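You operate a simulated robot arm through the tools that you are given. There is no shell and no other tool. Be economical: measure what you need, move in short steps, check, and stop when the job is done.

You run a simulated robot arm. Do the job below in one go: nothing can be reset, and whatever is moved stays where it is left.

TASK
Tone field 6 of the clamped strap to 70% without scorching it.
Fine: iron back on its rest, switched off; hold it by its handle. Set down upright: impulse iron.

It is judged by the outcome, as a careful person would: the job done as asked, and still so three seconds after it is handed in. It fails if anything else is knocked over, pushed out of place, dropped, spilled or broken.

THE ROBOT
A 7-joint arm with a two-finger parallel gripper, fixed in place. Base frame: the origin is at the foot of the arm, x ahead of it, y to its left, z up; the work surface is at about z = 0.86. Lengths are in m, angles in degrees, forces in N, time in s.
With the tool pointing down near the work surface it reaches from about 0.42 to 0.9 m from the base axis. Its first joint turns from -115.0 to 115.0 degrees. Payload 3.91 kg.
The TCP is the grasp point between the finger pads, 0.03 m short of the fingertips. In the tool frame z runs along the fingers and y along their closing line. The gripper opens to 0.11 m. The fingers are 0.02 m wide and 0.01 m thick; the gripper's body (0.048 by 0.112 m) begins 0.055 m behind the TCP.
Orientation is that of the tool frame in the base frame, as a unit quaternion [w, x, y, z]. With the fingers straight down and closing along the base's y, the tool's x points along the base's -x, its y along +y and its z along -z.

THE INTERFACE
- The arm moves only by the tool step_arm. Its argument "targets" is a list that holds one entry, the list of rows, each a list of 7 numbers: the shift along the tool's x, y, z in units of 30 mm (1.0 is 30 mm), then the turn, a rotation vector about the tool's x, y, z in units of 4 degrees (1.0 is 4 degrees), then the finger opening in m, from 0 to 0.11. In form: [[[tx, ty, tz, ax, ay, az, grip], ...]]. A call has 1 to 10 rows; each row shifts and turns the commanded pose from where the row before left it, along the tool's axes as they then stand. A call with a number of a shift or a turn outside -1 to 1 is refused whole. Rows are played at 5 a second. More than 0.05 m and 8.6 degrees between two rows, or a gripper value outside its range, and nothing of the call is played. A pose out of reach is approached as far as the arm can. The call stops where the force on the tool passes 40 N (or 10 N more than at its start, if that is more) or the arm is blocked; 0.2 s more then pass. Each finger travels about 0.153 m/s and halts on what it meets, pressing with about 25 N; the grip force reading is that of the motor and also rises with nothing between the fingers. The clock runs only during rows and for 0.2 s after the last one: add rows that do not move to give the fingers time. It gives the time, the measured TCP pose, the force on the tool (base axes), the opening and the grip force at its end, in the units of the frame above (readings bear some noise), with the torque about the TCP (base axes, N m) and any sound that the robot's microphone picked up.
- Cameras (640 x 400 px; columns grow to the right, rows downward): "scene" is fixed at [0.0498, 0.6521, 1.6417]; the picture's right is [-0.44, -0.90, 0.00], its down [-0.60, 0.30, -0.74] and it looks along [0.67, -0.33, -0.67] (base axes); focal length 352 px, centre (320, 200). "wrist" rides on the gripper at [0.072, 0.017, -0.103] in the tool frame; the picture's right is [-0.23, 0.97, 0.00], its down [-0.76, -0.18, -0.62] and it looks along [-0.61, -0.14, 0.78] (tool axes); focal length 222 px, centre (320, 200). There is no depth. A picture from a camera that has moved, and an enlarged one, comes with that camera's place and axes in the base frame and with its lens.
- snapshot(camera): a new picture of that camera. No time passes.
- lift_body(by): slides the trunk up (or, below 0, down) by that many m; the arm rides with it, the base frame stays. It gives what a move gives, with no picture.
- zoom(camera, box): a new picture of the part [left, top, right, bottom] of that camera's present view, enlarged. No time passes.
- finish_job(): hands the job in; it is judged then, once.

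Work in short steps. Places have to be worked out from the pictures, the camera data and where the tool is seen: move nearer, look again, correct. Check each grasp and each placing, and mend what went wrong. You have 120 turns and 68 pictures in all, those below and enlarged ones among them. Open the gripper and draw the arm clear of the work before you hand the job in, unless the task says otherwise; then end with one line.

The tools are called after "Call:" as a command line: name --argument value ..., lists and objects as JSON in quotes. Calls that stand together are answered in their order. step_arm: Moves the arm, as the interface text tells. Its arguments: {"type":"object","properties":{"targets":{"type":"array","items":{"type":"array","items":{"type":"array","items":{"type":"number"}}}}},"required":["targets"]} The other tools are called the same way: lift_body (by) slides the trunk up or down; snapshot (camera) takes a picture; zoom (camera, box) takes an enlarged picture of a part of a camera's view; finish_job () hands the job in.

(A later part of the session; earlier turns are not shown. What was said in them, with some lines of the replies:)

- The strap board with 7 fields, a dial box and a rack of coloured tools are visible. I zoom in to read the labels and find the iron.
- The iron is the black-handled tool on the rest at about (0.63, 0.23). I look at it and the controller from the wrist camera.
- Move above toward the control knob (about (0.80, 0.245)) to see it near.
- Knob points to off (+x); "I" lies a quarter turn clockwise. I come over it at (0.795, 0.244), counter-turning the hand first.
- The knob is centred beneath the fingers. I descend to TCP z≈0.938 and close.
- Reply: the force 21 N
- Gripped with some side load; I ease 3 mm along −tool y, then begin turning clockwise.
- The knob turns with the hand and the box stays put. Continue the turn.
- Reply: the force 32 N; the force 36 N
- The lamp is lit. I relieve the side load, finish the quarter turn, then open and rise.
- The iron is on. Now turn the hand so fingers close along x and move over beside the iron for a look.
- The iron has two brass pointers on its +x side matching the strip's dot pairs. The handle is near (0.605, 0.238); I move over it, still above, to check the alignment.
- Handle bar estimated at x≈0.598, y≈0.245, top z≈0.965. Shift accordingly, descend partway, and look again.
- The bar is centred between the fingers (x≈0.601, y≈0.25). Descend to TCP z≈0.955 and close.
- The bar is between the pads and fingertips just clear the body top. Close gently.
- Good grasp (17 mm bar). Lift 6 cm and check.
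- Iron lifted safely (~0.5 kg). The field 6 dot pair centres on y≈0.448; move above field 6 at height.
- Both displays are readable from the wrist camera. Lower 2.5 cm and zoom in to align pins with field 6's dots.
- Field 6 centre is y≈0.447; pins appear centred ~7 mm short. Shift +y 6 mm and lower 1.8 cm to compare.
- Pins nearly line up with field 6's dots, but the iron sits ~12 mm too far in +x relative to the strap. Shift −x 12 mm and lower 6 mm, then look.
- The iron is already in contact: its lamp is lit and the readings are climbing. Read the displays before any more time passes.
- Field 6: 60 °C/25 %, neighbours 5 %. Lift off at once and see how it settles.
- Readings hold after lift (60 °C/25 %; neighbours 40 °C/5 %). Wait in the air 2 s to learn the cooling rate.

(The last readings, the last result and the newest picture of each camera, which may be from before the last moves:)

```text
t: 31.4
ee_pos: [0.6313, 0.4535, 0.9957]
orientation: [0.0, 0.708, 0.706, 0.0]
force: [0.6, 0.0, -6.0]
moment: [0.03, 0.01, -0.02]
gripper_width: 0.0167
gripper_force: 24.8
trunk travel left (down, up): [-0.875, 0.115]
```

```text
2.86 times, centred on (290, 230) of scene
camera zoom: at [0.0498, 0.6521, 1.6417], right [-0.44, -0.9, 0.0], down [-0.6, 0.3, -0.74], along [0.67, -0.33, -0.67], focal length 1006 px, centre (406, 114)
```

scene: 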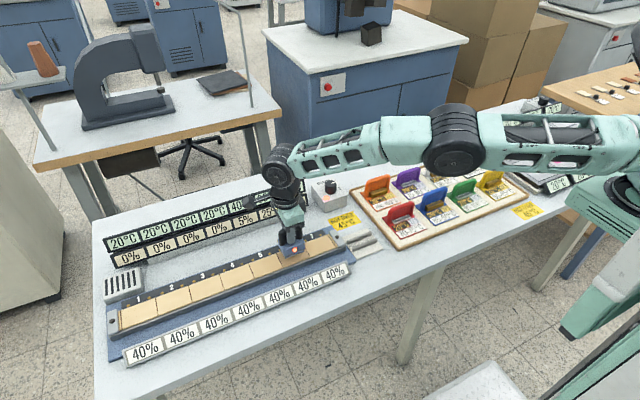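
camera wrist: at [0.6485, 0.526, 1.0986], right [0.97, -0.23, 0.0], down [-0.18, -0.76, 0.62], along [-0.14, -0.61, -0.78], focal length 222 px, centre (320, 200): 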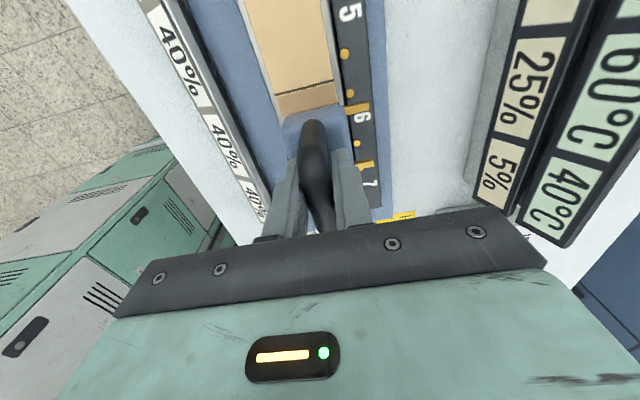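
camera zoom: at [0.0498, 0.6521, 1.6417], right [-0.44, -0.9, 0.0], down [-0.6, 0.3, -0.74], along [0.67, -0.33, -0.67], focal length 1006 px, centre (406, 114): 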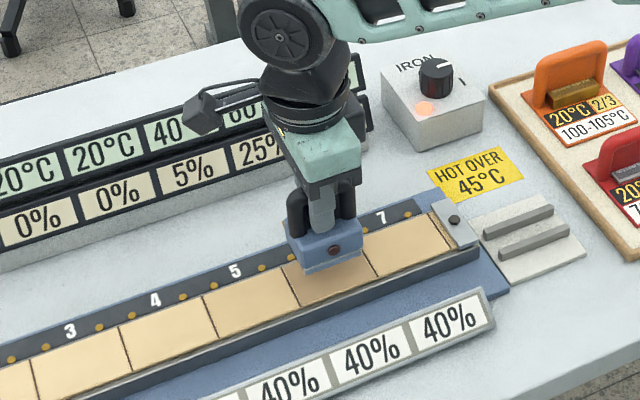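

The impulse is over (lamp dark), the field is not measurably cooler yet. Wait longer before any second impulse.

Call:
step_arm --targets '[[[0, 0, 0, 0, 0, 0, 0.005], [0, 0, 0, 0, 0, 0, 0.005], [0, 0, 0, 0, 0, 0, 0.005], [0, 0, 0, 0, 0, 0, 0.005], [0, 0, 0, 0, 0, 0, 0.005], [0, 0, 0, 0, 0, 0, 0.005], [0, 0, 0, 0, 0, 0, 0.005], [0, 0, 0, 0, 0, 0, 0.005], [0, 0, 0, 0, 0, 0, 0.005], [0, 0, 0, 0, 0, 0, 0.005]]]'

Call:
step_arm --targets '[[[0, 0, 0, 0, 0, 0, 0.005], [0, 0, 0, 0, 0, 0, 0.005], [0, 0, 0, 0, 0, 0, 0.005], [0, 0, 0, 0, 0, 0, 0.005], [0, 0, 0, 0, 0, 0, 0.005], [0, 0, 0, 0, 0, 0, 0.005], [0, 0, 0, 0, 0, 0, 0.005], [0, 0, 0, 0, 0, 0, 0.005], [0, 0, 0, 0, 0, 0, 0.005], [0, 0, 0, 0, 0, 0, 0.005]]]'

Call:
step_arm --targets '[[[0, 0, 0, 0, 0, 0, 0.005], [0, 0, 0, 0, 0, 0, 0.005], [0, 0, 0, 0, 0, 0, 0.005], [0, 0, 0, 0, 0, 0, 0.005], [0, 0, 0, 0, 0, 0, 0.005], [0, 0, 0, 0, 0, 0, 0.005], [0, 0, 0, 0, 0, 0, 0.005], [0, 0, 0, 0, 0, 0, 0.005], [0, 0, 0, 0, 0, 0, 0.005], [0, 0, 0, 0, 0, 0, 0.005]]]'

Call:
snapshot --camera "wrist"

```text
t: 33.6
ee_pos: [0.632, 0.4548, 0.9955]
orientation: [0.0, 0.708, 0.707, 0.0]
force: [-0.1, 0.6, -5.8]
moment: [0.04, 0.01, 0.0]
gripper_width: 0.0169
gripper_force: 25.1
trunk travel left (down, up): [-0.875, 0.115]
```

```text
t: 35.8
ee_pos: [0.6313, 0.454, 0.9968]
orientation: [0.0, 0.708, 0.706, -0.001]
force: [0.7, -1.1, -5.9]
moment: [0.02, 0.04, 0.03]
gripper_width: 0.0165
gripper_force: 25.0
trunk travel left (down, up): [-0.875, 0.115]
```

```text
t: 38.0
ee_pos: [0.63, 0.4549, 0.9958]
orientation: [-0.001, 0.708, 0.706, 0.0]
force: [0.1, 0.4, -4.9]
moment: [0.04, 0.0, -0.01]
gripper_width: 0.0164
gripper_force: 25.4
trunk travel left (down, up): [-0.875, 0.115]
```

```text
24 pictures are left
camera wrist: at [0.6485, 0.526, 1.0987], right [0.97, -0.23, 0.0], down [-0.18, -0.76, 0.62], along [-0.14, -0.61, -0.78], focal length 222 px, centre (320, 200)
```

wrist: 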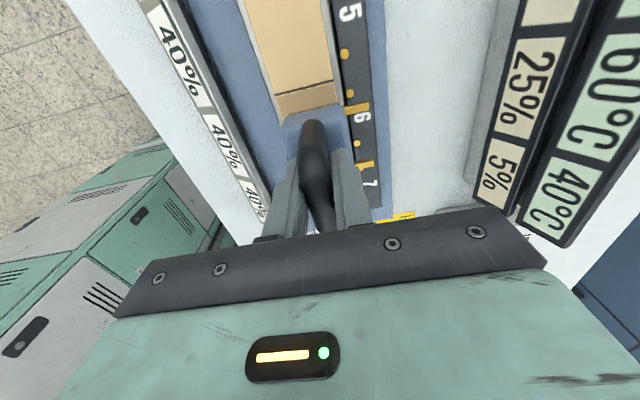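

No change after 9 s. Wait a further ~20 s to see whether it cools at all.

Call:
step_arm --targets '[[[0, 0, 0, 0, 0, 0, 0.005], [0, 0, 0, 0, 0, 0, 0.005], [0, 0, 0, 0, 0, 0, 0.005], [0, 0, 0, 0, 0, 0, 0.005], [0, 0, 0, 0, 0, 0, 0.005], [0, 0, 0, 0, 0, 0, 0.005], [0, 0, 0, 0, 0, 0, 0.005], [0, 0, 0, 0, 0, 0, 0.005], [0, 0, 0, 0, 0, 0, 0.005], [0, 0, 0, 0, 0, 0, 0.005]]]'

Call:
step_arm --targets '[[[0, 0, 0, 0, 0, 0, 0.005], [0, 0, 0, 0, 0, 0, 0.005], [0, 0, 0, 0, 0, 0, 0.005], [0, 0, 0, 0, 0, 0, 0.005], [0, 0, 0, 0, 0, 0, 0.005], [0, 0, 0, 0, 0, 0, 0.005], [0, 0, 0, 0, 0, 0, 0.005], [0, 0, 0, 0, 0, 0, 0.005], [0, 0, 0, 0, 0, 0, 0.005], [0, 0, 0, 0, 0, 0, 0.005]]]'

Call:
step_arm --targets '[[[0, 0, 0, 0, 0, 0, 0.005], [0, 0, 0, 0, 0, 0, 0.005], [0, 0, 0, 0, 0, 0, 0.005], [0, 0, 0, 0, 0, 0, 0.005], [0, 0, 0, 0, 0, 0, 0.005], [0, 0, 0, 0, 0, 0, 0.005], [0, 0, 0, 0, 0, 0, 0.005], [0, 0, 0, 0, 0, 0, 0.005], [0, 0, 0, 0, 0, 0, 0.005], [0, 0, 0, 0, 0, 0, 0.005]]]'

Call:
step_arm --targets '[[[0, 0, 0, 0, 0, 0, 0.005], [0, 0, 0, 0, 0, 0, 0.005], [0, 0, 0, 0, 0, 0, 0.005], [0, 0, 0, 0, 0, 0, 0.005], [0, 0, 0, 0, 0, 0, 0.005], [0, 0, 0, 0, 0, 0, 0.005], [0, 0, 0, 0, 0, 0, 0.005], [0, 0, 0, 0, 0, 0, 0.005], [0, 0, 0, 0, 0, 0, 0.005], [0, 0, 0, 0, 0, 0, 0.005]]]'

Call:
step_arm --targets '[[[0, 0, 0, 0, 0, 0, 0.005], [0, 0, 0, 0, 0, 0, 0.005], [0, 0, 0, 0, 0, 0, 0.005], [0, 0, 0, 0, 0, 0, 0.005], [0, 0, 0, 0, 0, 0, 0.005], [0, 0, 0, 0, 0, 0, 0.005], [0, 0, 0, 0, 0, 0, 0.005], [0, 0, 0, 0, 0, 0, 0.005], [0, 0, 0, 0, 0, 0, 0.005], [0, 0, 0, 0, 0, 0, 0.005]]]'

Call:
step_arm --targets '[[[0, 0, 0, 0, 0, 0, 0.005], [0, 0, 0, 0, 0, 0, 0.005], [0, 0, 0, 0, 0, 0, 0.005], [0, 0, 0, 0, 0, 0, 0.005], [0, 0, 0, 0, 0, 0, 0.005], [0, 0, 0, 0, 0, 0, 0.005], [0, 0, 0, 0, 0, 0, 0.005], [0, 0, 0, 0, 0, 0, 0.005], [0, 0, 0, 0, 0, 0, 0.005], [0, 0, 0, 0, 0, 0, 0.005]]]'

Call:
step_arm --targets '[[[0, 0, 0, 0, 0, 0, 0.005], [0, 0, 0, 0, 0, 0, 0.005], [0, 0, 0, 0, 0, 0, 0.005], [0, 0, 0, 0, 0, 0, 0.005], [0, 0, 0, 0, 0, 0, 0.005], [0, 0, 0, 0, 0, 0, 0.005], [0, 0, 0, 0, 0, 0, 0.005], [0, 0, 0, 0, 0, 0, 0.005], [0, 0, 0, 0, 0, 0, 0.005], [0, 0, 0, 0, 0, 0, 0.005]]]'

Call:
step_arm --targets '[[[0, 0, 0, 0, 0, 0, 0.005], [0, 0, 0, 0, 0, 0, 0.005], [0, 0, 0, 0, 0, 0, 0.005], [0, 0, 0, 0, 0, 0, 0.005], [0, 0, 0, 0, 0, 0, 0.005], [0, 0, 0, 0, 0, 0, 0.005], [0, 0, 0, 0, 0, 0, 0.005], [0, 0, 0, 0, 0, 0, 0.005], [0, 0, 0, 0, 0, 0, 0.005], [0, 0, 0, 0, 0, 0, 0.005]]]'

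Call:
snapshot --camera "wrist"

```text
t: 40.2
ee_pos: [0.6312, 0.4549, 0.9954]
orientation: [0.0, 0.708, 0.706, 0.0]
force: [-0.4, 0.5, -5.8]
moment: [0.04, 0.01, 0.01]
gripper_width: 0.0168
gripper_force: 24.9
trunk travel left (down, up): [-0.875, 0.115]
```

```text
t: 42.4
ee_pos: [0.6303, 0.4539, 0.9962]
orientation: [-0.001, 0.708, 0.706, 0.0]
force: [-0.4, 0.2, -4.0]
moment: [0.01, 0.01, -0.01]
gripper_width: 0.0168
gripper_force: 25.1
trunk travel left (down, up): [-0.875, 0.115]
```

```text
t: 44.6
ee_pos: [0.6311, 0.455, 0.9967]
orientation: [0.001, 0.708, 0.706, 0.0]
force: [-0.7, 0.4, -5.5]
moment: [0.02, -0.03, -0.01]
gripper_width: 0.0168
gripper_force: 25.2
trunk travel left (down, up): [-0.875, 0.115]
```

```text
t: 46.8
ee_pos: [0.6311, 0.4536, 0.9957]
orientation: [0.0, 0.707, 0.707, 0.0]
force: [1.1, 0.4, -5.1]
moment: [0.02, -0.01, -0.02]
gripper_width: 0.0168
gripper_force: 25.4
trunk travel left (down, up): [-0.875, 0.115]
```

```text
t: 49.0
ee_pos: [0.6299, 0.4535, 0.9958]
orientation: [0.001, 0.708, 0.706, 0.0]
force: [0.3, -0.4, -5.2]
moment: [0.04, 0.02, -0.01]
gripper_width: 0.0166
gripper_force: 25.4
trunk travel left (down, up): [-0.875, 0.115]
```

```text
t: 51.2
ee_pos: [0.6307, 0.4546, 0.9958]
orientation: [-0.001, 0.708, 0.707, 0.001]
force: [0.2, 0.6, -5.0]
moment: [0.03, 0.0, -0.01]
gripper_width: 0.0165
gripper_force: 24.9
trunk travel left (down, up): [-0.875, 0.115]
```

```text
t: 53.4
ee_pos: [0.6312, 0.4535, 0.9962]
orientation: [0.0, 0.708, 0.706, 0.0]
force: [-0.3, 0.0, -6.4]
moment: [0.04, -0.01, 0.01]
gripper_width: 0.0167
gripper_force: 24.8
trunk travel left (down, up): [-0.875, 0.115]
```

```text
t: 55.6
ee_pos: [0.6316, 0.455, 0.9968]
orientation: [0.0, 0.708, 0.706, 0.0]
force: [-0.1, -0.7, -6.2]
moment: [0.05, 0.01, 0.0]
gripper_width: 0.0168
gripper_force: 25.3
trunk travel left (down, up): [-0.875, 0.115]
```

```text
23 pictures are left
camera wrist: at [0.6485, 0.526, 1.0987], right [0.97, -0.23, 0.0], down [-0.18, -0.76, 0.62], along [-0.14, -0.61, -0.78], focal length 222 px, centre (320, 200)
```

wrist: 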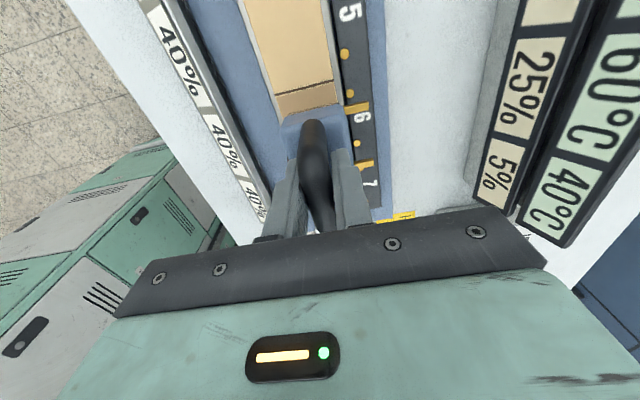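

No time-based cooling at all, so the heat model is stepwise. Before a second impulse I inspect the 40% cards and the slotted box closely for a hint.

Call:
zoom --camera "scene" --box '[95, 250, 215, 375]'

Call:
zoom --camera "scene" --box '[210, 210, 360, 320]'

```text
3.20 times, centred on (155, 312) of scene
camera zoom: at [0.0498, 0.6521, 1.6417], right [-0.44, -0.9, 0.0], down [-0.6, 0.3, -0.74], along [0.67, -0.33, -0.67], focal length 1127 px, centre (848, -160)
```

zoom: 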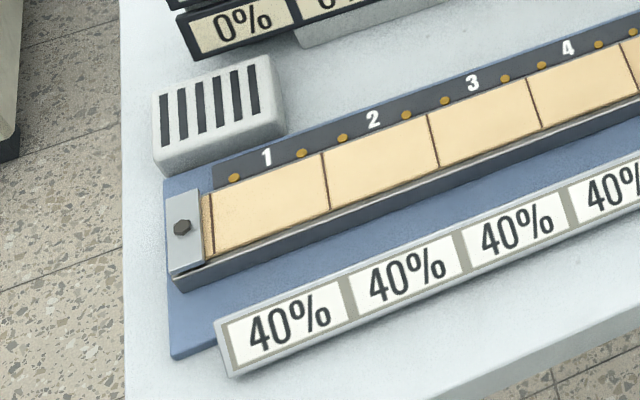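

```text
3.64 times, centred on (285, 265) of scene
camera zoom: at [0.0498, 0.6521, 1.6417], right [-0.44, -0.9, 0.0], down [-0.6, 0.3, -0.74], along [0.67, -0.33, -0.67], focal length 1280 px, centre (447, -36)
```

zoom: 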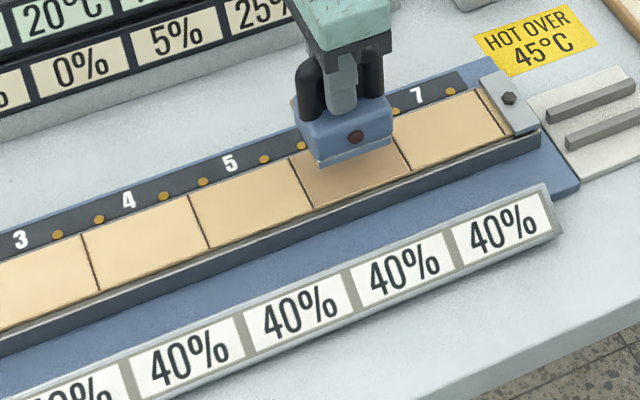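

The cards carry no further hint. Raise the iron well clear (in case hovering keeps it warm) and wait again.

Call:
step_arm --targets '[[[0, 0, -0.8, 0, 0, 0, 0.005], [0, 0, -0.8, 0, 0, 0, 0.005], [0, 0, -0.8, 0, 0, 0, 0.005], [0, 0, -0.8, 0, 0, 0, 0.005], [0, 0, 0, 0, 0, 0, 0.005], [0, 0, 0, 0, 0, 0, 0.005], [0, 0, 0, 0, 0, 0, 0.005], [0, 0, 0, 0, 0, 0, 0.005], [0, 0, 0, 0, 0, 0, 0.005], [0, 0, 0, 0, 0, 0, 0.005]]]'

Call:
step_arm --targets '[[[0, 0, 0, 0, 0, 0, 0.005], [0, 0, 0, 0, 0, 0, 0.005], [0, 0, 0, 0, 0, 0, 0.005], [0, 0, 0, 0, 0, 0, 0.005], [0, 0, 0, 0, 0, 0, 0.005], [0, 0, 0, 0, 0, 0, 0.005], [0, 0, 0, 0, 0, 0, 0.005], [0, 0, 0, 0, 0, 0, 0.005], [0, 0, 0, 0, 0, 0, 0.005], [0, 0, 0, 0, 0, 0, 0.005]]]'

Call:
step_arm --targets '[[[0, 0, 0, 0, 0, 0, 0.005], [0, 0, 0, 0, 0, 0, 0.005], [0, 0, 0, 0, 0, 0, 0.005], [0, 0, 0, 0, 0, 0, 0.005], [0, 0, 0, 0, 0, 0, 0.005], [0, 0, 0, 0, 0, 0, 0.005], [0, 0, 0, 0, 0, 0, 0.005], [0, 0, 0, 0, 0, 0, 0.005], [0, 0, 0, 0, 0, 0, 0.005], [0, 0, 0, 0, 0, 0, 0.005]]]'

Call:
step_arm --targets '[[[0, 0, 0, 0, 0, 0, 0.005], [0, 0, 0, 0, 0, 0, 0.005], [0, 0, 0, 0, 0, 0, 0.005], [0, 0, 0, 0, 0, 0, 0.005], [0, 0, 0, 0, 0, 0, 0.005], [0, 0, 0, 0, 0, 0, 0.005], [0, 0, 0, 0, 0, 0, 0.005], [0, 0, 0, 0, 0, 0, 0.005], [0, 0, 0, 0, 0, 0, 0.005], [0, 0, 0, 0, 0, 0, 0.005]]]'

Call:
step_arm --targets '[[[0, 0, 0, 0, 0, 0, 0.005], [0, 0, 0, 0, 0, 0, 0.005], [0, 0, 0, 0, 0, 0, 0.005], [0, 0, 0, 0, 0, 0, 0.005], [0, 0, 0, 0, 0, 0, 0.005], [0, 0, 0, 0, 0, 0, 0.005], [0, 0, 0, 0, 0, 0, 0.005], [0, 0, 0, 0, 0, 0, 0.005], [0, 0, 0, 0, 0, 0, 0.005], [0, 0, 0, 0, 0, 0, 0.005]]]'

Call:
step_arm --targets '[[[0, 0, 0, 0, 0, 0, 0.005], [0, 0, 0, 0, 0, 0, 0.005], [0, 0, 0, 0, 0, 0, 0.005], [0, 0, 0, 0, 0, 0, 0.005], [0, 0, 0, 0, 0, 0, 0.005], [0, 0, 0, 0, 0, 0, 0.005], [0, 0, 0, 0, 0, 0, 0.005], [0, 0, 0, 0, 0, 0, 0.005], [0, 0, 0, 0, 0, 0, 0.005], [0, 0, 0, 0, 0, 0, 0.005]]]'

Call:
step_arm --targets '[[[0, 0, 0, 0, 0, 0, 0.005], [0, 0, 0, 0, 0, 0, 0.005], [0, 0, 0, 0, 0, 0, 0.005], [0, 0, 0, 0, 0, 0, 0.005], [0, 0, 0, 0, 0, 0, 0.005], [0, 0, 0, 0, 0, 0, 0.005], [0, 0, 0, 0, 0, 0, 0.005], [0, 0, 0, 0, 0, 0, 0.005], [0, 0, 0, 0, 0, 0, 0.005], [0, 0, 0, 0, 0, 0, 0.005]]]'

Call:
zoom --camera "scene" --box '[100, 160, 360, 320]'

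```text
t: 57.8
ee_pos: [0.6317, 0.4537, 1.0926]
orientation: [0.0, 0.708, 0.706, 0.001]
force: [1.0, 0.3, -5.5]
moment: [0.0, 0.03, -0.01]
gripper_width: 0.0167
gripper_force: 25.1
trunk travel left (down, up): [-0.875, 0.115]
```

```text
t: 60.0
ee_pos: [0.6314, 0.4548, 1.0928]
orientation: [0.0, 0.708, 0.706, 0.0]
force: [-0.5, 0.5, -5.9]
moment: [0.05, 0.02, 0.01]
gripper_width: 0.0168
gripper_force: 25.2
trunk travel left (down, up): [-0.875, 0.115]
```

```text
t: 62.2
ee_pos: [0.6308, 0.4531, 1.0917]
orientation: [0.0, 0.708, 0.706, 0.0]
force: [-0.3, 0.7, -5.9]
moment: [0.03, -0.02, 0.03]
gripper_width: 0.0167
gripper_force: 25.5
trunk travel left (down, up): [-0.875, 0.115]
```

```text
t: 64.4
ee_pos: [0.6304, 0.4543, 1.0916]
orientation: [0.0, 0.708, 0.707, 0.0]
force: [0.4, 0.9, -4.5]
moment: [0.01, -0.05, 0.01]
gripper_width: 0.0169
gripper_force: 25.1
trunk travel left (down, up): [-0.875, 0.115]
```

```text
t: 66.6
ee_pos: [0.6313, 0.4543, 1.0931]
orientation: [0.001, 0.708, 0.706, 0.0]
force: [-0.2, -0.9, -5.4]
moment: [0.01, 0.01, 0.03]
gripper_width: 0.0168
gripper_force: 24.9
trunk travel left (down, up): [-0.875, 0.115]
```

```text
t: 68.8
ee_pos: [0.6304, 0.453, 1.0927]
orientation: [0.0, 0.708, 0.707, -0.001]
force: [-0.8, 0.0, -5.5]
moment: [0.01, -0.02, 0.01]
gripper_width: 0.0169
gripper_force: 25.6
trunk travel left (down, up): [-0.875, 0.115]
```

```text
t: 71.0
ee_pos: [0.6315, 0.4536, 1.0919]
orientation: [0.0, 0.707, 0.707, 0.0]
force: [-1.0, 0.1, -5.8]
moment: [0.06, -0.01, 0.03]
gripper_width: 0.0167
gripper_force: 24.8
trunk travel left (down, up): [-0.875, 0.115]
```

```text
2.46 times, centred on (230, 240) of scene
camera zoom: at [0.0498, 0.6521, 1.6417], right [-0.44, -0.9, 0.0], down [-0.6, 0.3, -0.74], along [0.67, -0.33, -0.67], focal length 867 px, centre (542, 102)
```

zoom: 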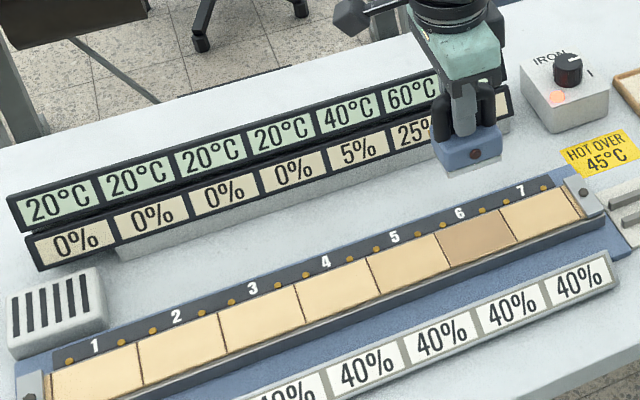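

Temperatures only change with impulses, and the static 40% cards most likely cap the bystander fields. Before risking a second impulse on a 60 °C field, I want to learn whether an impulse elsewhere lets it cool; I check whether field 3 (not adjacent to 5–7) is reachable.

Call:
step_arm --targets '[[[0.9, 0, 0, 0, 0, 0, 0.005], [0.9, 0, 0, 0, 0, 0, 0.005], [0.9, 0, 0, 0, 0, 0, 0.005], [0.9, 0, 0, 0, 0, 0, 0.005], [0.9, 0, 0, 0, 0, 0, 0.005], [0.9, 0, 0, 0, 0, 0, 0.005], [0.9, 0, 0, 0, 0, 0, 0.005], [0.9, 0, 0, 0, 0, 0, 0.005], [0.87, 0, 0, 0, 0, 0, 0.005], [0, 0, 0, 0, 0, 0, 0.005]]]'

```text
t: 73.2
ee_pos: [0.5356, 0.5315, 1.0919]
orientation: [0.0, 0.708, 0.706, 0.0]
force: [0.1, -0.1, -5.3]
moment: [0.07, 0.01, 0.01]
gripper_width: 0.0171
gripper_force: 24.8
out of reach, approached as far as the arm can: row 1, 2, 3, 4, 5, 6, 7, 8, 9
trunk travel left (down, up): [-0.875, 0.115]
```

Field 3 can't be reached in this pose (the arm slid aside instead), so drop that idea. I'll return the iron toward its rest and see if the strap cools with the iron parked; first a single step to confirm the commanded pose.

Call:
step_arm --targets '[[[-0.9, 0, 0, 0, 0, 0, 0.005], [0, 0, 0, 0, 0, 0, 0.005]]]'

```text
t: 73.8
ee_pos: [0.5358, 0.5045, 1.0916]
orientation: [-0.001, 0.708, 0.706, 0.0]
force: [1.1, -0.4, -5.8]
moment: [0.0, 0.01, -0.02]
gripper_width: 0.0167
gripper_force: 25.3
trunk travel left (down, up): [-0.875, 0.115]
```

Now travel back above the rest and read the displays with the strap unobstructed.

Call:
step_arm --targets '[[[-0.939, 0.238, 0, 0, 0, 0, 0.005], [-0.939, 0.238, 0, 0, 0, 0, 0.005], [-0.939, 0.238, 0, 0, 0, 0, 0.005], [-0.939, 0.238, 0, 0, 0, 0, 0.005], [-0.939, 0.238, 0, 0, 0, 0, 0.005], [-0.939, 0.238, 0, 0, 0, 0, 0.005], [-0.939, 0.238, 0, 0, 0, 0, 0.005], [-0.939, 0.238, 0, 0, 0, 0, 0.005], [-0.939, 0.238, 0, 0, 0, 0, 0.005], [0, 0, 0, 0, 0, 0, 0.005]]]'

Call:
zoom --camera "scene" --box '[100, 150, 400, 330]'

```text
t: 76.0
ee_pos: [0.5996, 0.2483, 1.0914]
orientation: [-0.001, 0.708, 0.707, 0.001]
force: [-0.1, -0.5, -5.0]
moment: [0.07, -0.02, 0.01]
gripper_width: 0.0165
gripper_force: 25.5
trunk travel left (down, up): [-0.875, 0.115]
```

```text
2.13 times, centred on (250, 240) of scene
camera zoom: at [0.0498, 0.6521, 1.6417], right [-0.44, -0.9, 0.0], down [-0.6, 0.3, -0.74], along [0.67, -0.33, -0.67], focal length 751 px, centre (469, 115)
```

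zoom: 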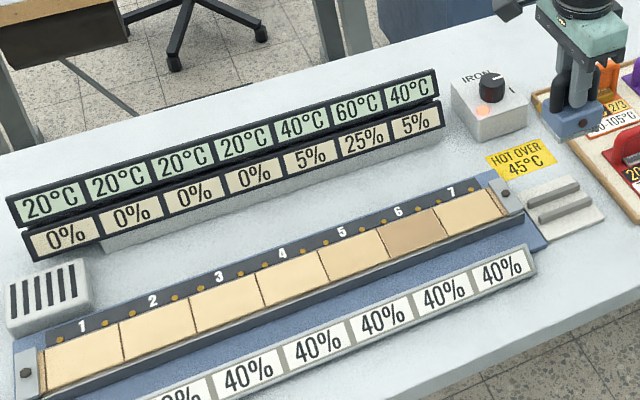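

Unchanged. Lower the iron onto its rest at the recorded pose, still held, and wait.

Call:
step_arm --targets '[[[0.087, 0.02, 0.8, 0, 0, 0, 0.005], [0, 0, 0.8, 0, 0, 0, 0.005], [0, 0, 0.8, 0, 0, 0, 0.005], [0, 0, 0.8, 0, 0, 0, 0.005], [0, 0, 0.5, 0, 0, 0, 0.005], [0, 0, 0.4, 0, 0, 0, 0.005], [0, 0, 0.2, 0, 0, 0, 0.005], [0, 0, 0.1, 0, 0, 0, 0.005], [0, 0, 0.07, 0, 0, 0, 0.005], [0, 0, 0, 0, 0, 0, 0.005]]]'

Call:
step_arm --targets '[[[0, 0, 0, 0, 0, 0, 0.005], [0, 0, 0, 0, 0, 0, 0.005], [0, 0, 0, 0, 0, 0, 0.005], [0, 0, 0, 0, 0, 0, 0.005], [0, 0, 0, 0, 0, 0, 0.005], [0, 0, 0, 0, 0, 0, 0.005], [0, 0, 0, 0, 0, 0, 0.005], [0, 0, 0, 0, 0, 0, 0.005], [0, 0, 0, 0, 0, 0, 0.005], [0, 0, 0, 0, 0, 0, 0.005]]]'

Call:
step_arm --targets '[[[0, 0, 0, 0, 0, 0, 0.005], [0, 0, 0, 0, 0, 0, 0.005], [0, 0, 0, 0, 0, 0, 0.005], [0, 0, 0, 0, 0, 0, 0.005], [0, 0, 0, 0, 0, 0, 0.005], [0, 0, 0, 0, 0, 0, 0.005], [0, 0, 0, 0, 0, 0, 0.005], [0, 0, 0, 0, 0, 0, 0.005], [0, 0, 0, 0, 0, 0, 0.005], [0, 0, 0, 0, 0, 0, 0.005]]]'

Call:
step_arm --targets '[[[0, 0, 0, 0, 0, 0, 0.005], [0, 0, 0, 0, 0, 0, 0.005], [0, 0, 0, 0, 0, 0, 0.005], [0, 0, 0, 0, 0, 0, 0.005], [0, 0, 0, 0, 0, 0, 0.005], [0, 0, 0, 0, 0, 0, 0.005], [0, 0, 0, 0, 0, 0, 0.005], [0, 0, 0, 0, 0, 0, 0.005], [0, 0, 0, 0, 0, 0, 0.005], [0, 0, 0, 0, 0, 0, 0.005]]]'

Call:
step_arm --targets '[[[0, 0, 0, 0, 0, 0, 0.005], [0, 0, 0, 0, 0, 0, 0.005], [0, 0, 0, 0, 0, 0, 0.005], [0, 0, 0, 0, 0, 0, 0.005], [0, 0, 0, 0, 0, 0, 0.005], [0, 0, 0, 0, 0, 0, 0.005], [0, 0, 0, 0, 0, 0, 0.005], [0, 0, 0, 0, 0, 0, 0.005], [0, 0, 0, 0, 0, 0, 0.005], [0, 0, 0, 0, 0, 0, 0.005]]]'

Call:
zoom --camera "scene" --box '[180, 150, 400, 290]'

```text
t: 78.2
ee_pos: [0.6001, 0.2511, 0.9589]
orientation: [0.001, 0.708, 0.706, 0.0]
force: [-3.5, -1.3, 10.6]
moment: [-0.64, -0.04, -0.1]
gripper_width: 0.0166
gripper_force: 24.3
trunk travel left (down, up): [-0.875, 0.115]
```

```text
t: 80.4
ee_pos: [0.6005, 0.2517, 0.9585]
orientation: [0.001, 0.707, 0.707, 0.001]
force: [-0.1, 2.8, 22.4]
moment: [0.17, 0.0, -0.1]
gripper_width: 0.0166
gripper_force: 25.3
trunk travel left (down, up): [-0.875, 0.115]
```

```text
t: 82.6
ee_pos: [0.6006, 0.2519, 0.9575]
orientation: [0.001, 0.708, 0.707, 0.001]
force: [2.2, 6.0, 22.7]
moment: [0.09, 0.03, -0.03]
gripper_width: 0.0167
gripper_force: 24.9
trunk travel left (down, up): [-0.875, 0.115]
```

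```text
t: 84.8
ee_pos: [0.5986, 0.2515, 0.9577]
orientation: [0.0, 0.708, 0.706, 0.001]
force: [1.8, 4.7, 21.6]
moment: [0.04, -0.04, -0.06]
gripper_width: 0.0166
gripper_force: 24.6
trunk travel left (down, up): [-0.875, 0.115]
```

```text
t: 87.0
ee_pos: [0.5998, 0.2522, 0.9584]
orientation: [0.0, 0.708, 0.706, 0.0]
force: [1.5, 4.0, 18.2]
moment: [0.03, -0.01, -0.06]
gripper_width: 0.0168
gripper_force: 24.4
trunk travel left (down, up): [-0.875, 0.115]
```

```text
2.86 times, centred on (290, 220) of scene
camera zoom: at [0.0498, 0.6521, 1.6417], right [-0.44, -0.9, 0.0], down [-0.6, 0.3, -0.74], along [0.67, -0.33, -0.67], focal length 1006 px, centre (406, 143)
```

zoom: 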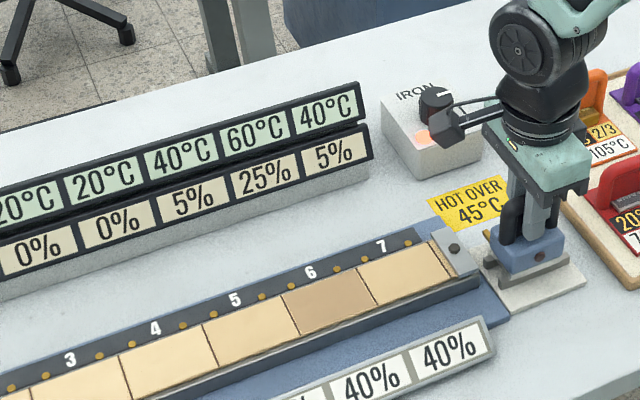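

Parking doesn't cool it either, so heat evidently steps per impulse. The first impulse gave 25 % at 60 °C; a second on field 6 is needed in any case. I carry the iron back above field 6, staying clear of contact.

Call:
step_arm --targets '[[[0, 0, -0.7, 0, 0, 0, 0.005], [0, 0, -0.8, 0, 0, 0, 0.005], [0, 0, -0.8, 0, 0, 0, 0.005], [0.85, 0.13, 0, 0, 0, 0, 0.005], [0.85, 0.13, 0, 0, 0, 0, 0.005], [0.85, 0.13, 0, 0, 0, 0, 0.005], [0.85, 0.13, 0, 0, 0, 0, 0.005], [0.85, 0.13, 0, 0, 0, 0, 0.005], [0.85, 0.13, 0, 0, 0, 0, 0.005], [0.85, 0.13, 0, 0, 0, 0, 0.005]]]'

Call:
step_arm --targets '[[[0.85, 0.13, 0, 0, 0, 0, 0.005], [0, 0, 0.5, 0, 0, 0, 0.005], [0, 0, 0.5, 0, 0, 0, 0.005], [0, 0, 0, 0, 0, 0, 0.005]]]'

Call:
snapshot --camera "wrist"

```text
t: 89.2
ee_pos: [0.6264, 0.4314, 1.0249]
orientation: [0.0, 0.707, 0.707, 0.0]
force: [0.1, -0.4, -5.4]
moment: [0.03, -0.03, 0.01]
gripper_width: 0.0167
gripper_force: 24.6
trunk travel left (down, up): [-0.875, 0.115]
```

```text
t: 90.2
ee_pos: [0.631, 0.4558, 0.9956]
orientation: [0.0, 0.707, 0.707, 0.001]
force: [-0.2, -0.9, -5.5]
moment: [0.04, 0.02, -0.03]
gripper_width: 0.0165
gripper_force: 24.8
trunk travel left (down, up): [-0.875, 0.115]
```

```text
17 pictures are left
camera wrist: at [0.6481, 0.5277, 1.0978], right [0.97, -0.23, 0.0], down [-0.18, -0.76, 0.62], along [-0.14, -0.61, -0.78], focal length 222 px, centre (320, 200)
```

wrist: 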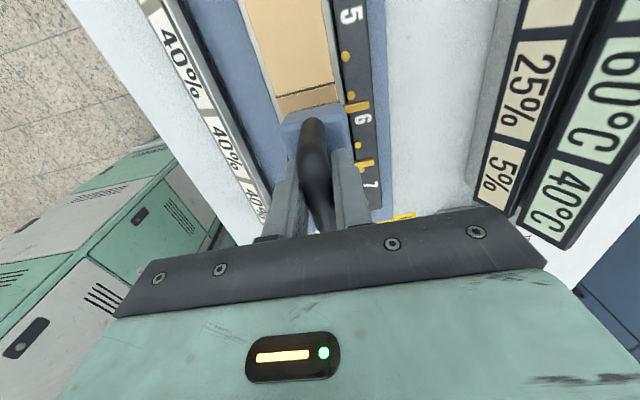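

Aligned over field 6 as before. One brief touch, then straight up.

Call:
step_arm --targets '[[[0, 0, 0.5, 0, 0, 0, 0.005], [0, 0, 0.1, 0, 0, 0, 0.005], [0, 0, 0.25, 0, 0, 0, 0.005], [0, 0, 0, 0, 0, 0, 0.005], [0, 0, -0.8, 0, 0, 0, 0.005], [0, 0, -0.3, 0, 0, 0, 0.005]]]'

Call:
snapshot --camera "wrist"

```text
t: 91.6
ee_pos: [0.6316, 0.4564, 1.003]
orientation: [0.0, 0.708, 0.706, -0.001]
force: [-0.1, 0.6, -5.0]
moment: [0.01, -0.01, -0.01]
gripper_width: 0.0167
gripper_force: 25.0
trunk travel left (down, up): [-0.875, 0.115]
```

```text
16 pictures are left
camera wrist: at [0.6488, 0.5276, 1.1056], right [0.97, -0.23, 0.0], down [-0.18, -0.76, 0.62], along [-0.14, -0.61, -0.78], focal length 222 px, centre (320, 200)
```

wrist: 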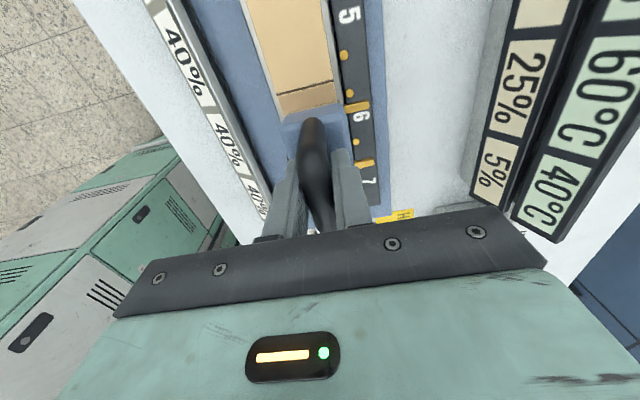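

No impulse fired (touch too brief or light). Repeat as the first time: settle onto the field and hold two rows, reading the force.

Call:
step_arm --targets '[[[0, 0, 0.5, 0, 0, 0, 0.005], [0, 0, 0.4, 0, 0, 0, 0.005], [0, 0, 0.23, 0, 0, 0, 0.005], [0, 0, 0, 0, 0, 0, 0.005]]]'

Call:
snapshot --camera "wrist"

```text
t: 92.6
ee_pos: [0.6315, 0.4556, 0.9706]
orientation: [0.0, 0.708, 0.707, 0.0]
force: [-1.4, -4.3, 14.4]
moment: [-0.59, 0.02, -0.02]
gripper_width: 0.0167
gripper_force: 24.9
trunk travel left (down, up): [-0.875, 0.115]
```

```text
15 pictures are left
camera wrist: at [0.649, 0.5285, 1.0742], right [0.97, -0.23, 0.0], down [-0.18, -0.76, 0.62], along [-0.14, -0.61, -0.78], focal length 222 px, centre (320, 200)
```

wrist: 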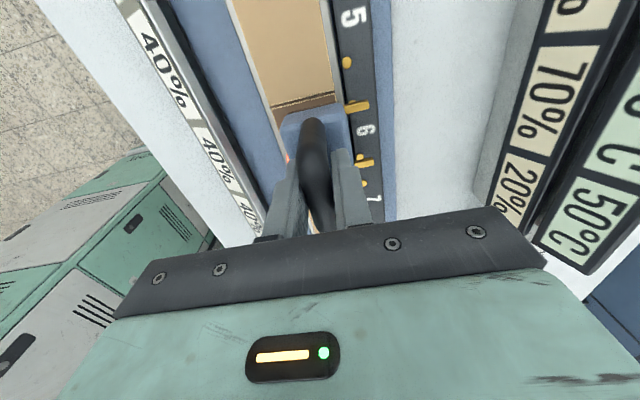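

Field 6 reads 70 %, neighbours 20 % — on target. Lift off and carry the iron back over its rest.

Call:
step_arm --targets '[[[0, 0, -0.8, 0, 0, 0, 0.005], [0, 0, -0.8, 0, 0, 0, 0.005], [0, 0, -0.4, 0, 0, 0, 0.005], [-0.85, -0.13, 0, 0, 0, 0, 0.005], [-0.85, -0.13, 0, 0, 0, 0, 0.005], [-0.85, -0.13, 0, 0, 0, 0, 0.005], [-0.85, -0.13, 0, 0, 0, 0, 0.005], [-0.85, -0.13, 0, 0, 0, 0, 0.005], [-0.85, -0.13, 0, 0, 0, 0, 0.005], [-0.85, -0.13, 0, 0, 0, 0, 0.005]]]'

Call:
step_arm --targets '[[[-0.85, -0.13, 0, 0, 0, 0, 0.005], [0, 0, 0, 0, 0, 0, 0.005]]]'

Call:
zoom --camera "scene" --box '[180, 150, 400, 290]'

```text
t: 94.8
ee_pos: [0.6036, 0.2773, 1.0305]
orientation: [0.0, 0.708, 0.707, 0.0]
force: [0.1, 0.4, -5.1]
moment: [-0.03, 0.03, 0.0]
gripper_width: 0.0164
gripper_force: 25.2
trunk travel left (down, up): [-0.875, 0.115]
```

```text
t: 95.4
ee_pos: [0.5985, 0.2522, 1.0318]
orientation: [0.0, 0.707, 0.707, 0.001]
force: [-0.2, 0.5, -5.0]
moment: [0.05, -0.01, -0.01]
gripper_width: 0.0163
gripper_force: 24.4
trunk travel left (down, up): [-0.875, 0.115]
```

```text
2.86 times, centred on (290, 220) of scene
camera zoom: at [0.0498, 0.6521, 1.6417], right [-0.44, -0.9, 0.0], down [-0.6, 0.3, -0.74], along [0.67, -0.33, -0.67], focal length 1006 px, centre (406, 143)
```

zoom: 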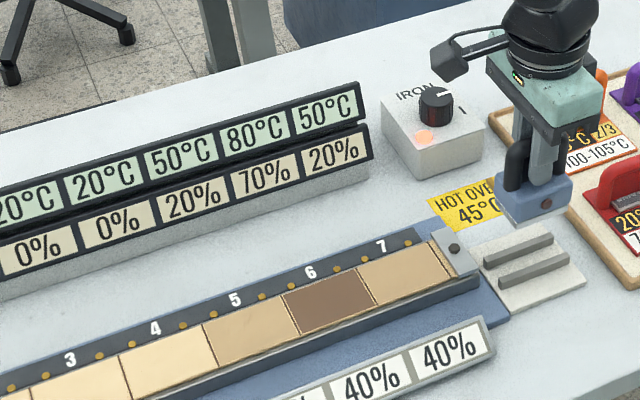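

70 % at 80 °C, unscorched. Lower the iron onto the rest at the original pose.

Call:
step_arm --targets '[[[-0.03, 0.03, 0.8, 0, 0, 0, 0.005], [0, 0, 0.7, 0, 0, 0, 0.005], [0, 0, 0.5, 0, 0, 0, 0.005], [0, 0, 0.3, 0, 0, 0, 0.005], [0, 0, 0.15, 0, 0, 0, 0.005], [0, 0, 0, 0, 0, 0, 0.005], [0, 0, 0, 0, 0, 0, 0.005]]]'

Call:
zoom --camera "scene" --box '[300, 170, 400, 260]'

```text
t: 97.0
ee_pos: [0.6005, 0.2533, 0.9577]
orientation: [0.0, 0.708, 0.706, 0.002]
force: [-2.4, -3.3, 13.9]
moment: [0.07, 0.01, 0.0]
gripper_width: 0.0166
gripper_force: 24.7
trunk travel left (down, up): [-0.875, 0.115]
```

```text
4.44 times, centred on (350, 215) of scene
camera zoom: at [0.0498, 0.6521, 1.6417], right [-0.44, -0.9, 0.0], down [-0.6, 0.3, -0.74], along [0.67, -0.33, -0.67], focal length 1565 px, centre (187, 133)
```

zoom: 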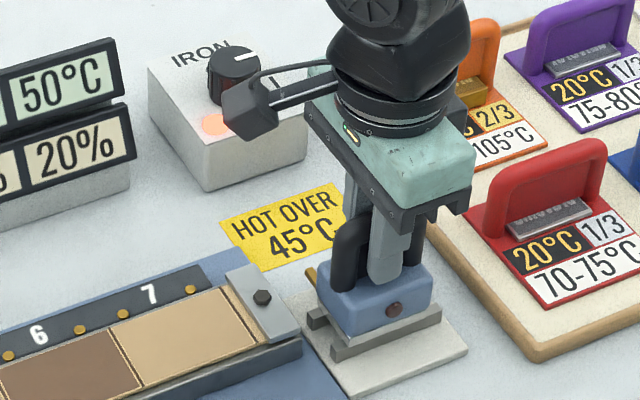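

The iron sits flat on the rails. Release and rise straight up.

Call:
step_arm --targets '[[[0, 0, -0.02, 0, 0, 0, 0.03], [0, 0, 0, 0, 0, 0, 0.06], [0, 0, 0, 0, 0, 0, 0.06], [0, 0, -0.6, 0, 0, 0, 0.06], [0, 0, -0.8, 0, 0, 0, 0.06], [0, 0, -0.8, 0, 0, 0, 0.06], [0, 0, -0.8, 0, 0, 0, 0.06], [0, 0, -0.8, 0, 0, 0, 0.06], [0, 0, 0, 0, 0, 0, 0.06]]]'

Call:
zoom --camera "scene" --box '[300, 150, 400, 260]'

```text
t: 99.0
ee_pos: [0.6006, 0.2519, 1.0722]
orientation: [0.0, 0.707, 0.707, 0.0]
force: [-0.5, 0.4, -0.3]
moment: [0.01, 0.01, -0.01]
gripper_width: 0.0599
gripper_force: 0.0
trunk travel left (down, up): [-0.875, 0.115]
```

```text
3.64 times, centred on (350, 205) of scene
camera zoom: at [0.0498, 0.6521, 1.6417], right [-0.44, -0.9, 0.0], down [-0.6, 0.3, -0.74], along [0.67, -0.33, -0.67], focal length 1280 px, centre (211, 182)
```

zoom: 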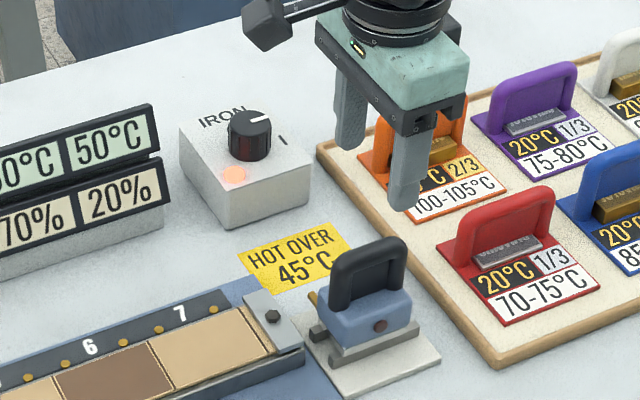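

Iron released upright on its rest. Next the knob: move above its centre (~0.7995, 0.2447), turning the hand back by 46°.

Call:
step_arm --targets '[[[-0.034, 0.947, 0, 0, 0, 0, 0.06], [-0.034, 0.947, 0, 0, 0, 0, 0.06], [-0.034, 0.947, 0, 0, 0, 0, 0.06], [-0.034, 0.947, 0, 0, 0, 0, 0.06], [-0.034, 0.947, 0, 0, 0, 0, 0.06], [-0.034, 0.947, 0, 0, 0, 0, 0.06], [-0.034, 0.947, 0, 0, 0, 0, 0.06], [0, 0, 0, 0, 0, -1, 0.06], [0, 0, 0, 0, 0, -1, 0.06], [0, 0, 0, 0, 0, -1, 0.06]]]'

Call:
step_arm --targets '[[[0, 0, 0, 0, 0, -1, 0.06], [0, 0, 0, 0, 0, -1, 0.06], [0, 0, 0, 0, 0, -1, 0.06], [0, 0, 0, 0, 0, -1, 0.06], [0, 0, 0, 0, 0, -1, 0.06], [0, 0, 0, 0, 0, -1, 0.06], [0, 0, 0, 0, 0, -1, 0.06], [0, 0, 0, 0, 0, -1, 0.06], [0, 0, 0, 0, 0, 0, 0.06]]]'

Call:
snapshot --camera "wrist"

```text
t: 101.2
ee_pos: [0.7981, 0.2445, 1.0724]
orientation: [0.0, 0.629, 0.777, -0.001]
force: [0.8, 0.1, 0.1]
moment: [0.01, 0.04, 0.02]
gripper_width: 0.0597
gripper_force: 0.0
trunk travel left (down, up): [-0.875, 0.115]
```

```text
t: 103.2
ee_pos: [0.7987, 0.243, 1.0711]
orientation: [-0.001, 0.391, 0.92, -0.001]
force: [0.3, -0.6, -0.6]
moment: [0.0, -0.03, 0.01]
gripper_width: 0.0601
gripper_force: 0.1
trunk travel left (down, up): [-0.875, 0.115]
```

```text
11 pictures are left
camera wrist: at [0.7612, 0.3073, 1.1734], right [0.86, 0.51, 0.0], down [0.4, -0.67, 0.62], along [0.32, -0.54, -0.78], focal length 222 px, centre (320, 200)
```

wrist: 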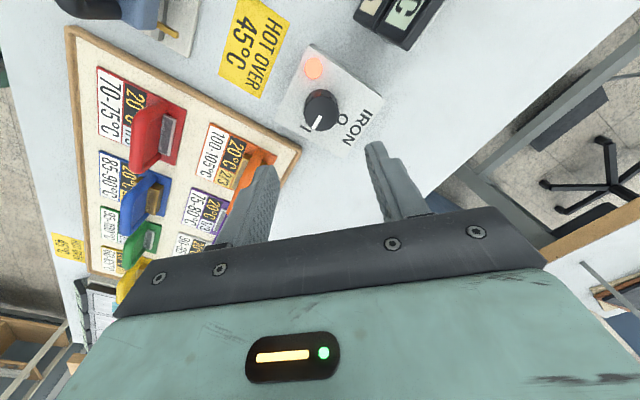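

Knob is centred. Descend to z≈0.94 and close.

Call:
step_arm --targets '[[[0, 0, 0.9, 0, 0, 0, 0.06], [0, 0, 0.9, 0, 0, 0, 0.06], [0, 0, 0.9, 0, 0, 0, 0.06], [0, 0, 0.9, 0, 0, 0, 0.06], [0, 0, 0.77, 0, 0, 0, 0.06], [0, 0, 0, 0, 0, 0, 0.06], [0, 0, 0, 0, 0, 0, 0.045], [0, 0, 0, 0, 0, 0, 0.037], [0, 0, 0, 0, 0, 0, 0.03], [0, 0, 0, 0, 0, 0, 0.03]]]'

```text
t: 105.4
ee_pos: [0.7996, 0.2437, 0.9389]
orientation: [0.0, 0.391, 0.92, 0.001]
force: [1.5, -0.4, 10.6]
moment: [-0.12, 0.15, 0.06]
gripper_width: 0.0381
gripper_force: 8.1
trunk travel left (down, up): [-0.875, 0.115]
```

Fingers still closing; raise 2 mm, finish the grip, and start turning back.

Call:
step_arm --targets '[[[0, 0, -0.05, 0, 0, 0, 0.03], [0, 0, 0, 0, 0, 0, 0.03], [0, 0, 0, 0, 0, -1, 0.03], [0, 0, 0, 0, 0, -1, 0.03], [0, 0, 0, 0, 0, -1, 0.03], [0, 0, 0, 0, 0, -1, 0.03], [0, 0, 0, 0, 0, -1, 0.03]]]'

Call:
step_arm --targets '[[[0, 0, 0, 0, 0, -1, 0.03], [0, 0, 0, 0, 0, -1, 0.03], [0, 0, 0, 0, 0, -1, 0.03], [0, 0, 0, 0, 0, -1, 0.03], [0, 0, 0, 0, 0, -1, 0.03], [0, 0, 0, 0, 0, -1, 0.03], [0, 0, 0, 0, 0, -1, 0.03]]]'

Call:
snapshot --camera "wrist"

```text
t: 107.0
ee_pos: [0.7986, 0.2441, 0.9409]
orientation: [0.0, 0.225, 0.974, 0.001]
force: [9.2, 9.5, 1.8]
moment: [0.29, -0.24, -0.05]
gripper_width: 0.0361
gripper_force: 6.1
trunk travel left (down, up): [-0.875, 0.115]
```

```text
t: 108.6
ee_pos: [0.799, 0.245, 0.9396]
orientation: [0.0, -0.018, 1.0, 0.0]
force: [5.1, 12.8, 0.8]
moment: [0.4, -0.07, -0.1]
gripper_width: 0.0365
gripper_force: 6.4
trunk travel left (down, up): [-0.875, 0.115]
```

```text
10 pictures are left
camera wrist: at [0.7262, 0.2583, 1.0434], right [0.19, 0.98, 0.0], down [0.77, -0.15, 0.62], along [0.61, -0.12, -0.78], focal length 222 px, centre (320, 200)
```

wrist: 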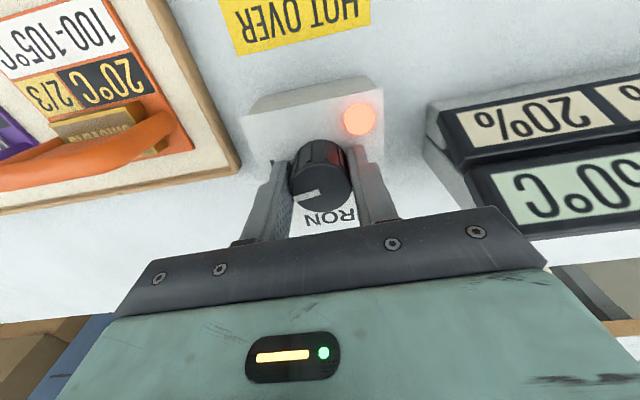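

The knob slipped (weak grip force). Open, turn the hand back, and regrip firmly.

Call:
step_arm --targets '[[[0, 0, 0, 0, 0, 0, 0.06], [0, 0, 0, 0, 0, 0, 0.06], [0, 0, 0, 0, 0, 1, 0.06], [0, 0, 0, 0, 0, 1, 0.06], [0, 0, 0, 0, 0, 1, 0.06], [0, 0, 0, 0, 0, 1, 0.06], [0, 0, 0, 0, 0, 1, 0.06], [0, 0, 0, 0, 0, 1, 0.06], [0, 0, 0, 0, 0, 1, 0.06], [0, 0, 0, 0, 0, 1, 0.06]]]'

Call:
step_arm --targets '[[[0, 0, 0, 0, 0, 1, 0.06], [0, 0, 0, 0, 0, 1, 0.06], [0, 0, 0, 0, 0, 1, 0.045], [0, 0, 0, 0, 0, 0, 0.03], [0, 0, 0, 0, 0, 0, 0.02], [0, 0, 0, 0, 0, 0, 0.015], [0, 0, 0, 0, 0, 0, 0.015]]]'

```text
t: 110.8
ee_pos: [0.7994, 0.2448, 0.9402]
orientation: [0.0, 0.261, 0.965, 0.0]
force: [0.5, -0.2, 0.2]
moment: [0.01, -0.04, 0.03]
gripper_width: 0.0599
gripper_force: 0.0
trunk travel left (down, up): [-0.875, 0.115]
```

```text
t: 112.4
ee_pos: [0.8001, 0.2455, 0.9407]
orientation: [0.0, 0.359, 0.933, 0.001]
force: [6.3, 7.9, -2.5]
moment: [0.13, -0.35, -0.01]
gripper_width: 0.0356
gripper_force: 44.8
trunk travel left (down, up): [-0.875, 0.115]
```

Firm grip now (45 N). Turn back counter-clockwise.

Call:
step_arm --targets '[[[0, 0, 0, 0, 0, -1, 0.015], [0, 0, 0, 0, 0, -1, 0.015], [0, 0, 0, 0, 0, -1, 0.015], [0, 0, 0, 0, 0, -1, 0.015], [0, 0, 0, 0, 0, -1, 0.015], [0, 0, 0, 0, 0, -1, 0.015], [0, 0, 0, 0, 0, -1, 0.015], [0, 0, 0, 0, 0, -1, 0.015], [0, 0, 0, 0, 0, -1, 0.015], [0, 0, 0, 0, 0, -1, 0.015]]]'

Call:
step_arm --targets '[[[0, 0, 0, 0, 0, -1, 0.015], [0, 0, 0, 0, 0, -1, 0.015], [0, 0, 0, 0, 0, -1, 0.015], [0, 0, 0, 0, 0, -1, 0.015], [0, 0, 0, 0, 0, -1, 0.015], [0, 0, 0, 0, 0, -1, 0.015], [0, 0, 0, 0, 0, -1, 0.015], [0, 0, 0, 0, 0, -1, 0.015]]]'

Call:
snapshot --camera "wrist"

```text
t: 114.6
ee_pos: [0.7991, 0.2449, 0.9416]
orientation: [0.001, 0.017, 1.0, 0.001]
force: [9.1, 15.4, 2.2]
moment: [0.26, -0.15, -0.01]
gripper_width: 0.0353
gripper_force: 44.6
trunk travel left (down, up): [-0.875, 0.115]
```

```text
t: 116.4
ee_pos: [0.7993, 0.2448, 0.9407]
orientation: [0.001, -0.258, 0.966, 0.0]
force: [14.3, 12.9, 4.2]
moment: [0.29, -0.03, 0.04]
gripper_width: 0.0351
gripper_force: 44.9
trunk travel left (down, up): [-0.875, 0.115]
```

```text
9 pictures are left
camera wrist: at [0.7285, 0.2228, 1.0433], right [-0.29, 0.96, 0.0], down [0.75, 0.23, 0.62], along [0.6, 0.18, -0.78], focal length 222 px, centre (320, 200)
```

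wrist: 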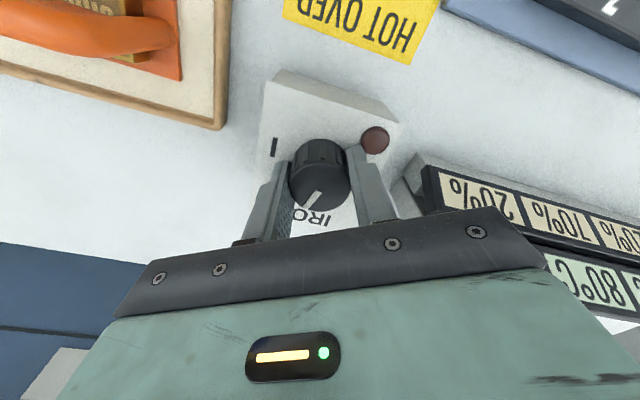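

Lamp is off; turn ~16° more to bring the pointer fully to 0, then release and rise.

Call:
step_arm --targets '[[[0, 0, 0, 0, 0, -1, 0.015], [0, 0, 0, 0, 0, -1, 0.015], [0, 0, 0, 0, 0, -1, 0.015], [0, 0, 0, 0, 0, -0.8, 0.015], [0, 0, 0, 0, 0, 0, 0.06], [0, 0, 0, 0, 0, 0, 0.06], [0, 0, -0.8, 0, 0, 0, 0.06], [0, 0, -0.8, 0, 0, 0, 0.06], [0, 0, -0.9, 0, 0, 0, 0.06], [0, 0, -0.9, 0, 0, 0, 0.06]]]'

Call:
step_arm --targets '[[[0, 0, -0.9, 0, 0, 0, 0.06], [0, 0, -0.9, 0, 0, 0, 0.06], [0.9, 0, -0.3, 0, 0, 0, 0.06], [0.9, 0, -0.3, 0, 0, 0, 0.06], [0.9, 0, -0.3, 0, 0, 0, 0.06], [0.9, 0, -0.3, 0, 0, 0, 0.06], [0.9, 0, -0.3, 0, 0, 0, 0.06], [0.9, 0, -0.3, 0, 0, 0, 0.06], [0.9, 0, 0, 0, 0, 0, 0.06], [0.9, 0, 0, 0, 0, 0, 0.06]]]'

Call:
snapshot --camera "scene"

Call:
zoom --camera "scene" --box '[230, 160, 380, 270]'

```text
t: 118.6
ee_pos: [0.7983, 0.2439, 1.042]
orientation: [0.0, -0.384, 0.923, 0.0]
force: [0.2, 0.9, 0.2]
moment: [-0.01, 0.04, -0.02]
gripper_width: 0.0601
gripper_force: 0.1
trunk travel left (down, up): [-0.875, 0.115]
```

```text
t: 120.8
ee_pos: [0.6471, 0.0914, 1.1495]
orientation: [0.0, -0.385, 0.923, 0.001]
force: [0.0, -0.1, 0.3]
moment: [-0.03, 0.01, -0.02]
gripper_width: 0.06
gripper_force: 0.2
trunk travel left (down, up): [-0.875, 0.115]
```

```text
8 pictures are left
```

scene: 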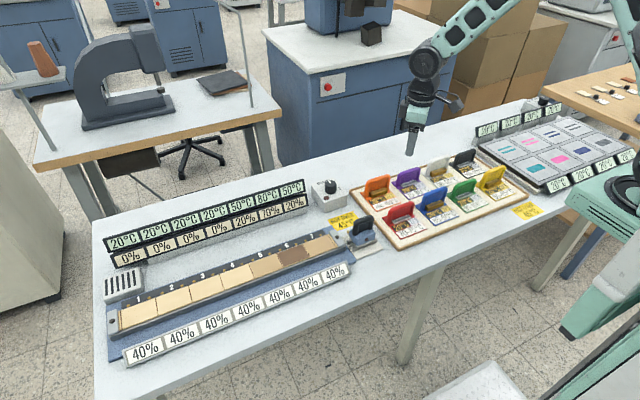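

```text
3.64 times, centred on (305, 215) of scene
camera zoom: at [0.0498, 0.6521, 1.6417], right [-0.44, -0.9, 0.0], down [-0.6, 0.3, -0.74], along [0.67, -0.33, -0.67], focal length 1280 px, centre (374, 146)
```

zoom: 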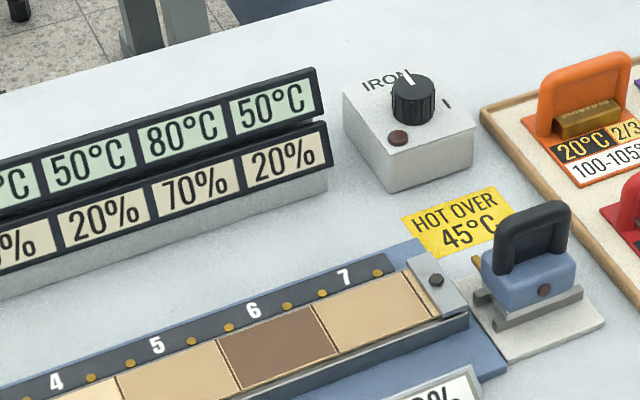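

Field 6 reads 70 %, the iron stands upright on its rest, its lamp and the switch lamp are dark, and the arm is clear with the gripper open. Handing in.

Call:
finish_job

```text
The job is handed in.
```

Field 6 reads 70 % with no sign of scorching, the iron is upright on its rest and switched off, and the arm is clear; fields 5 and 7 picked up 20 % tone from the heat (I took the 40 % cards as their limit).
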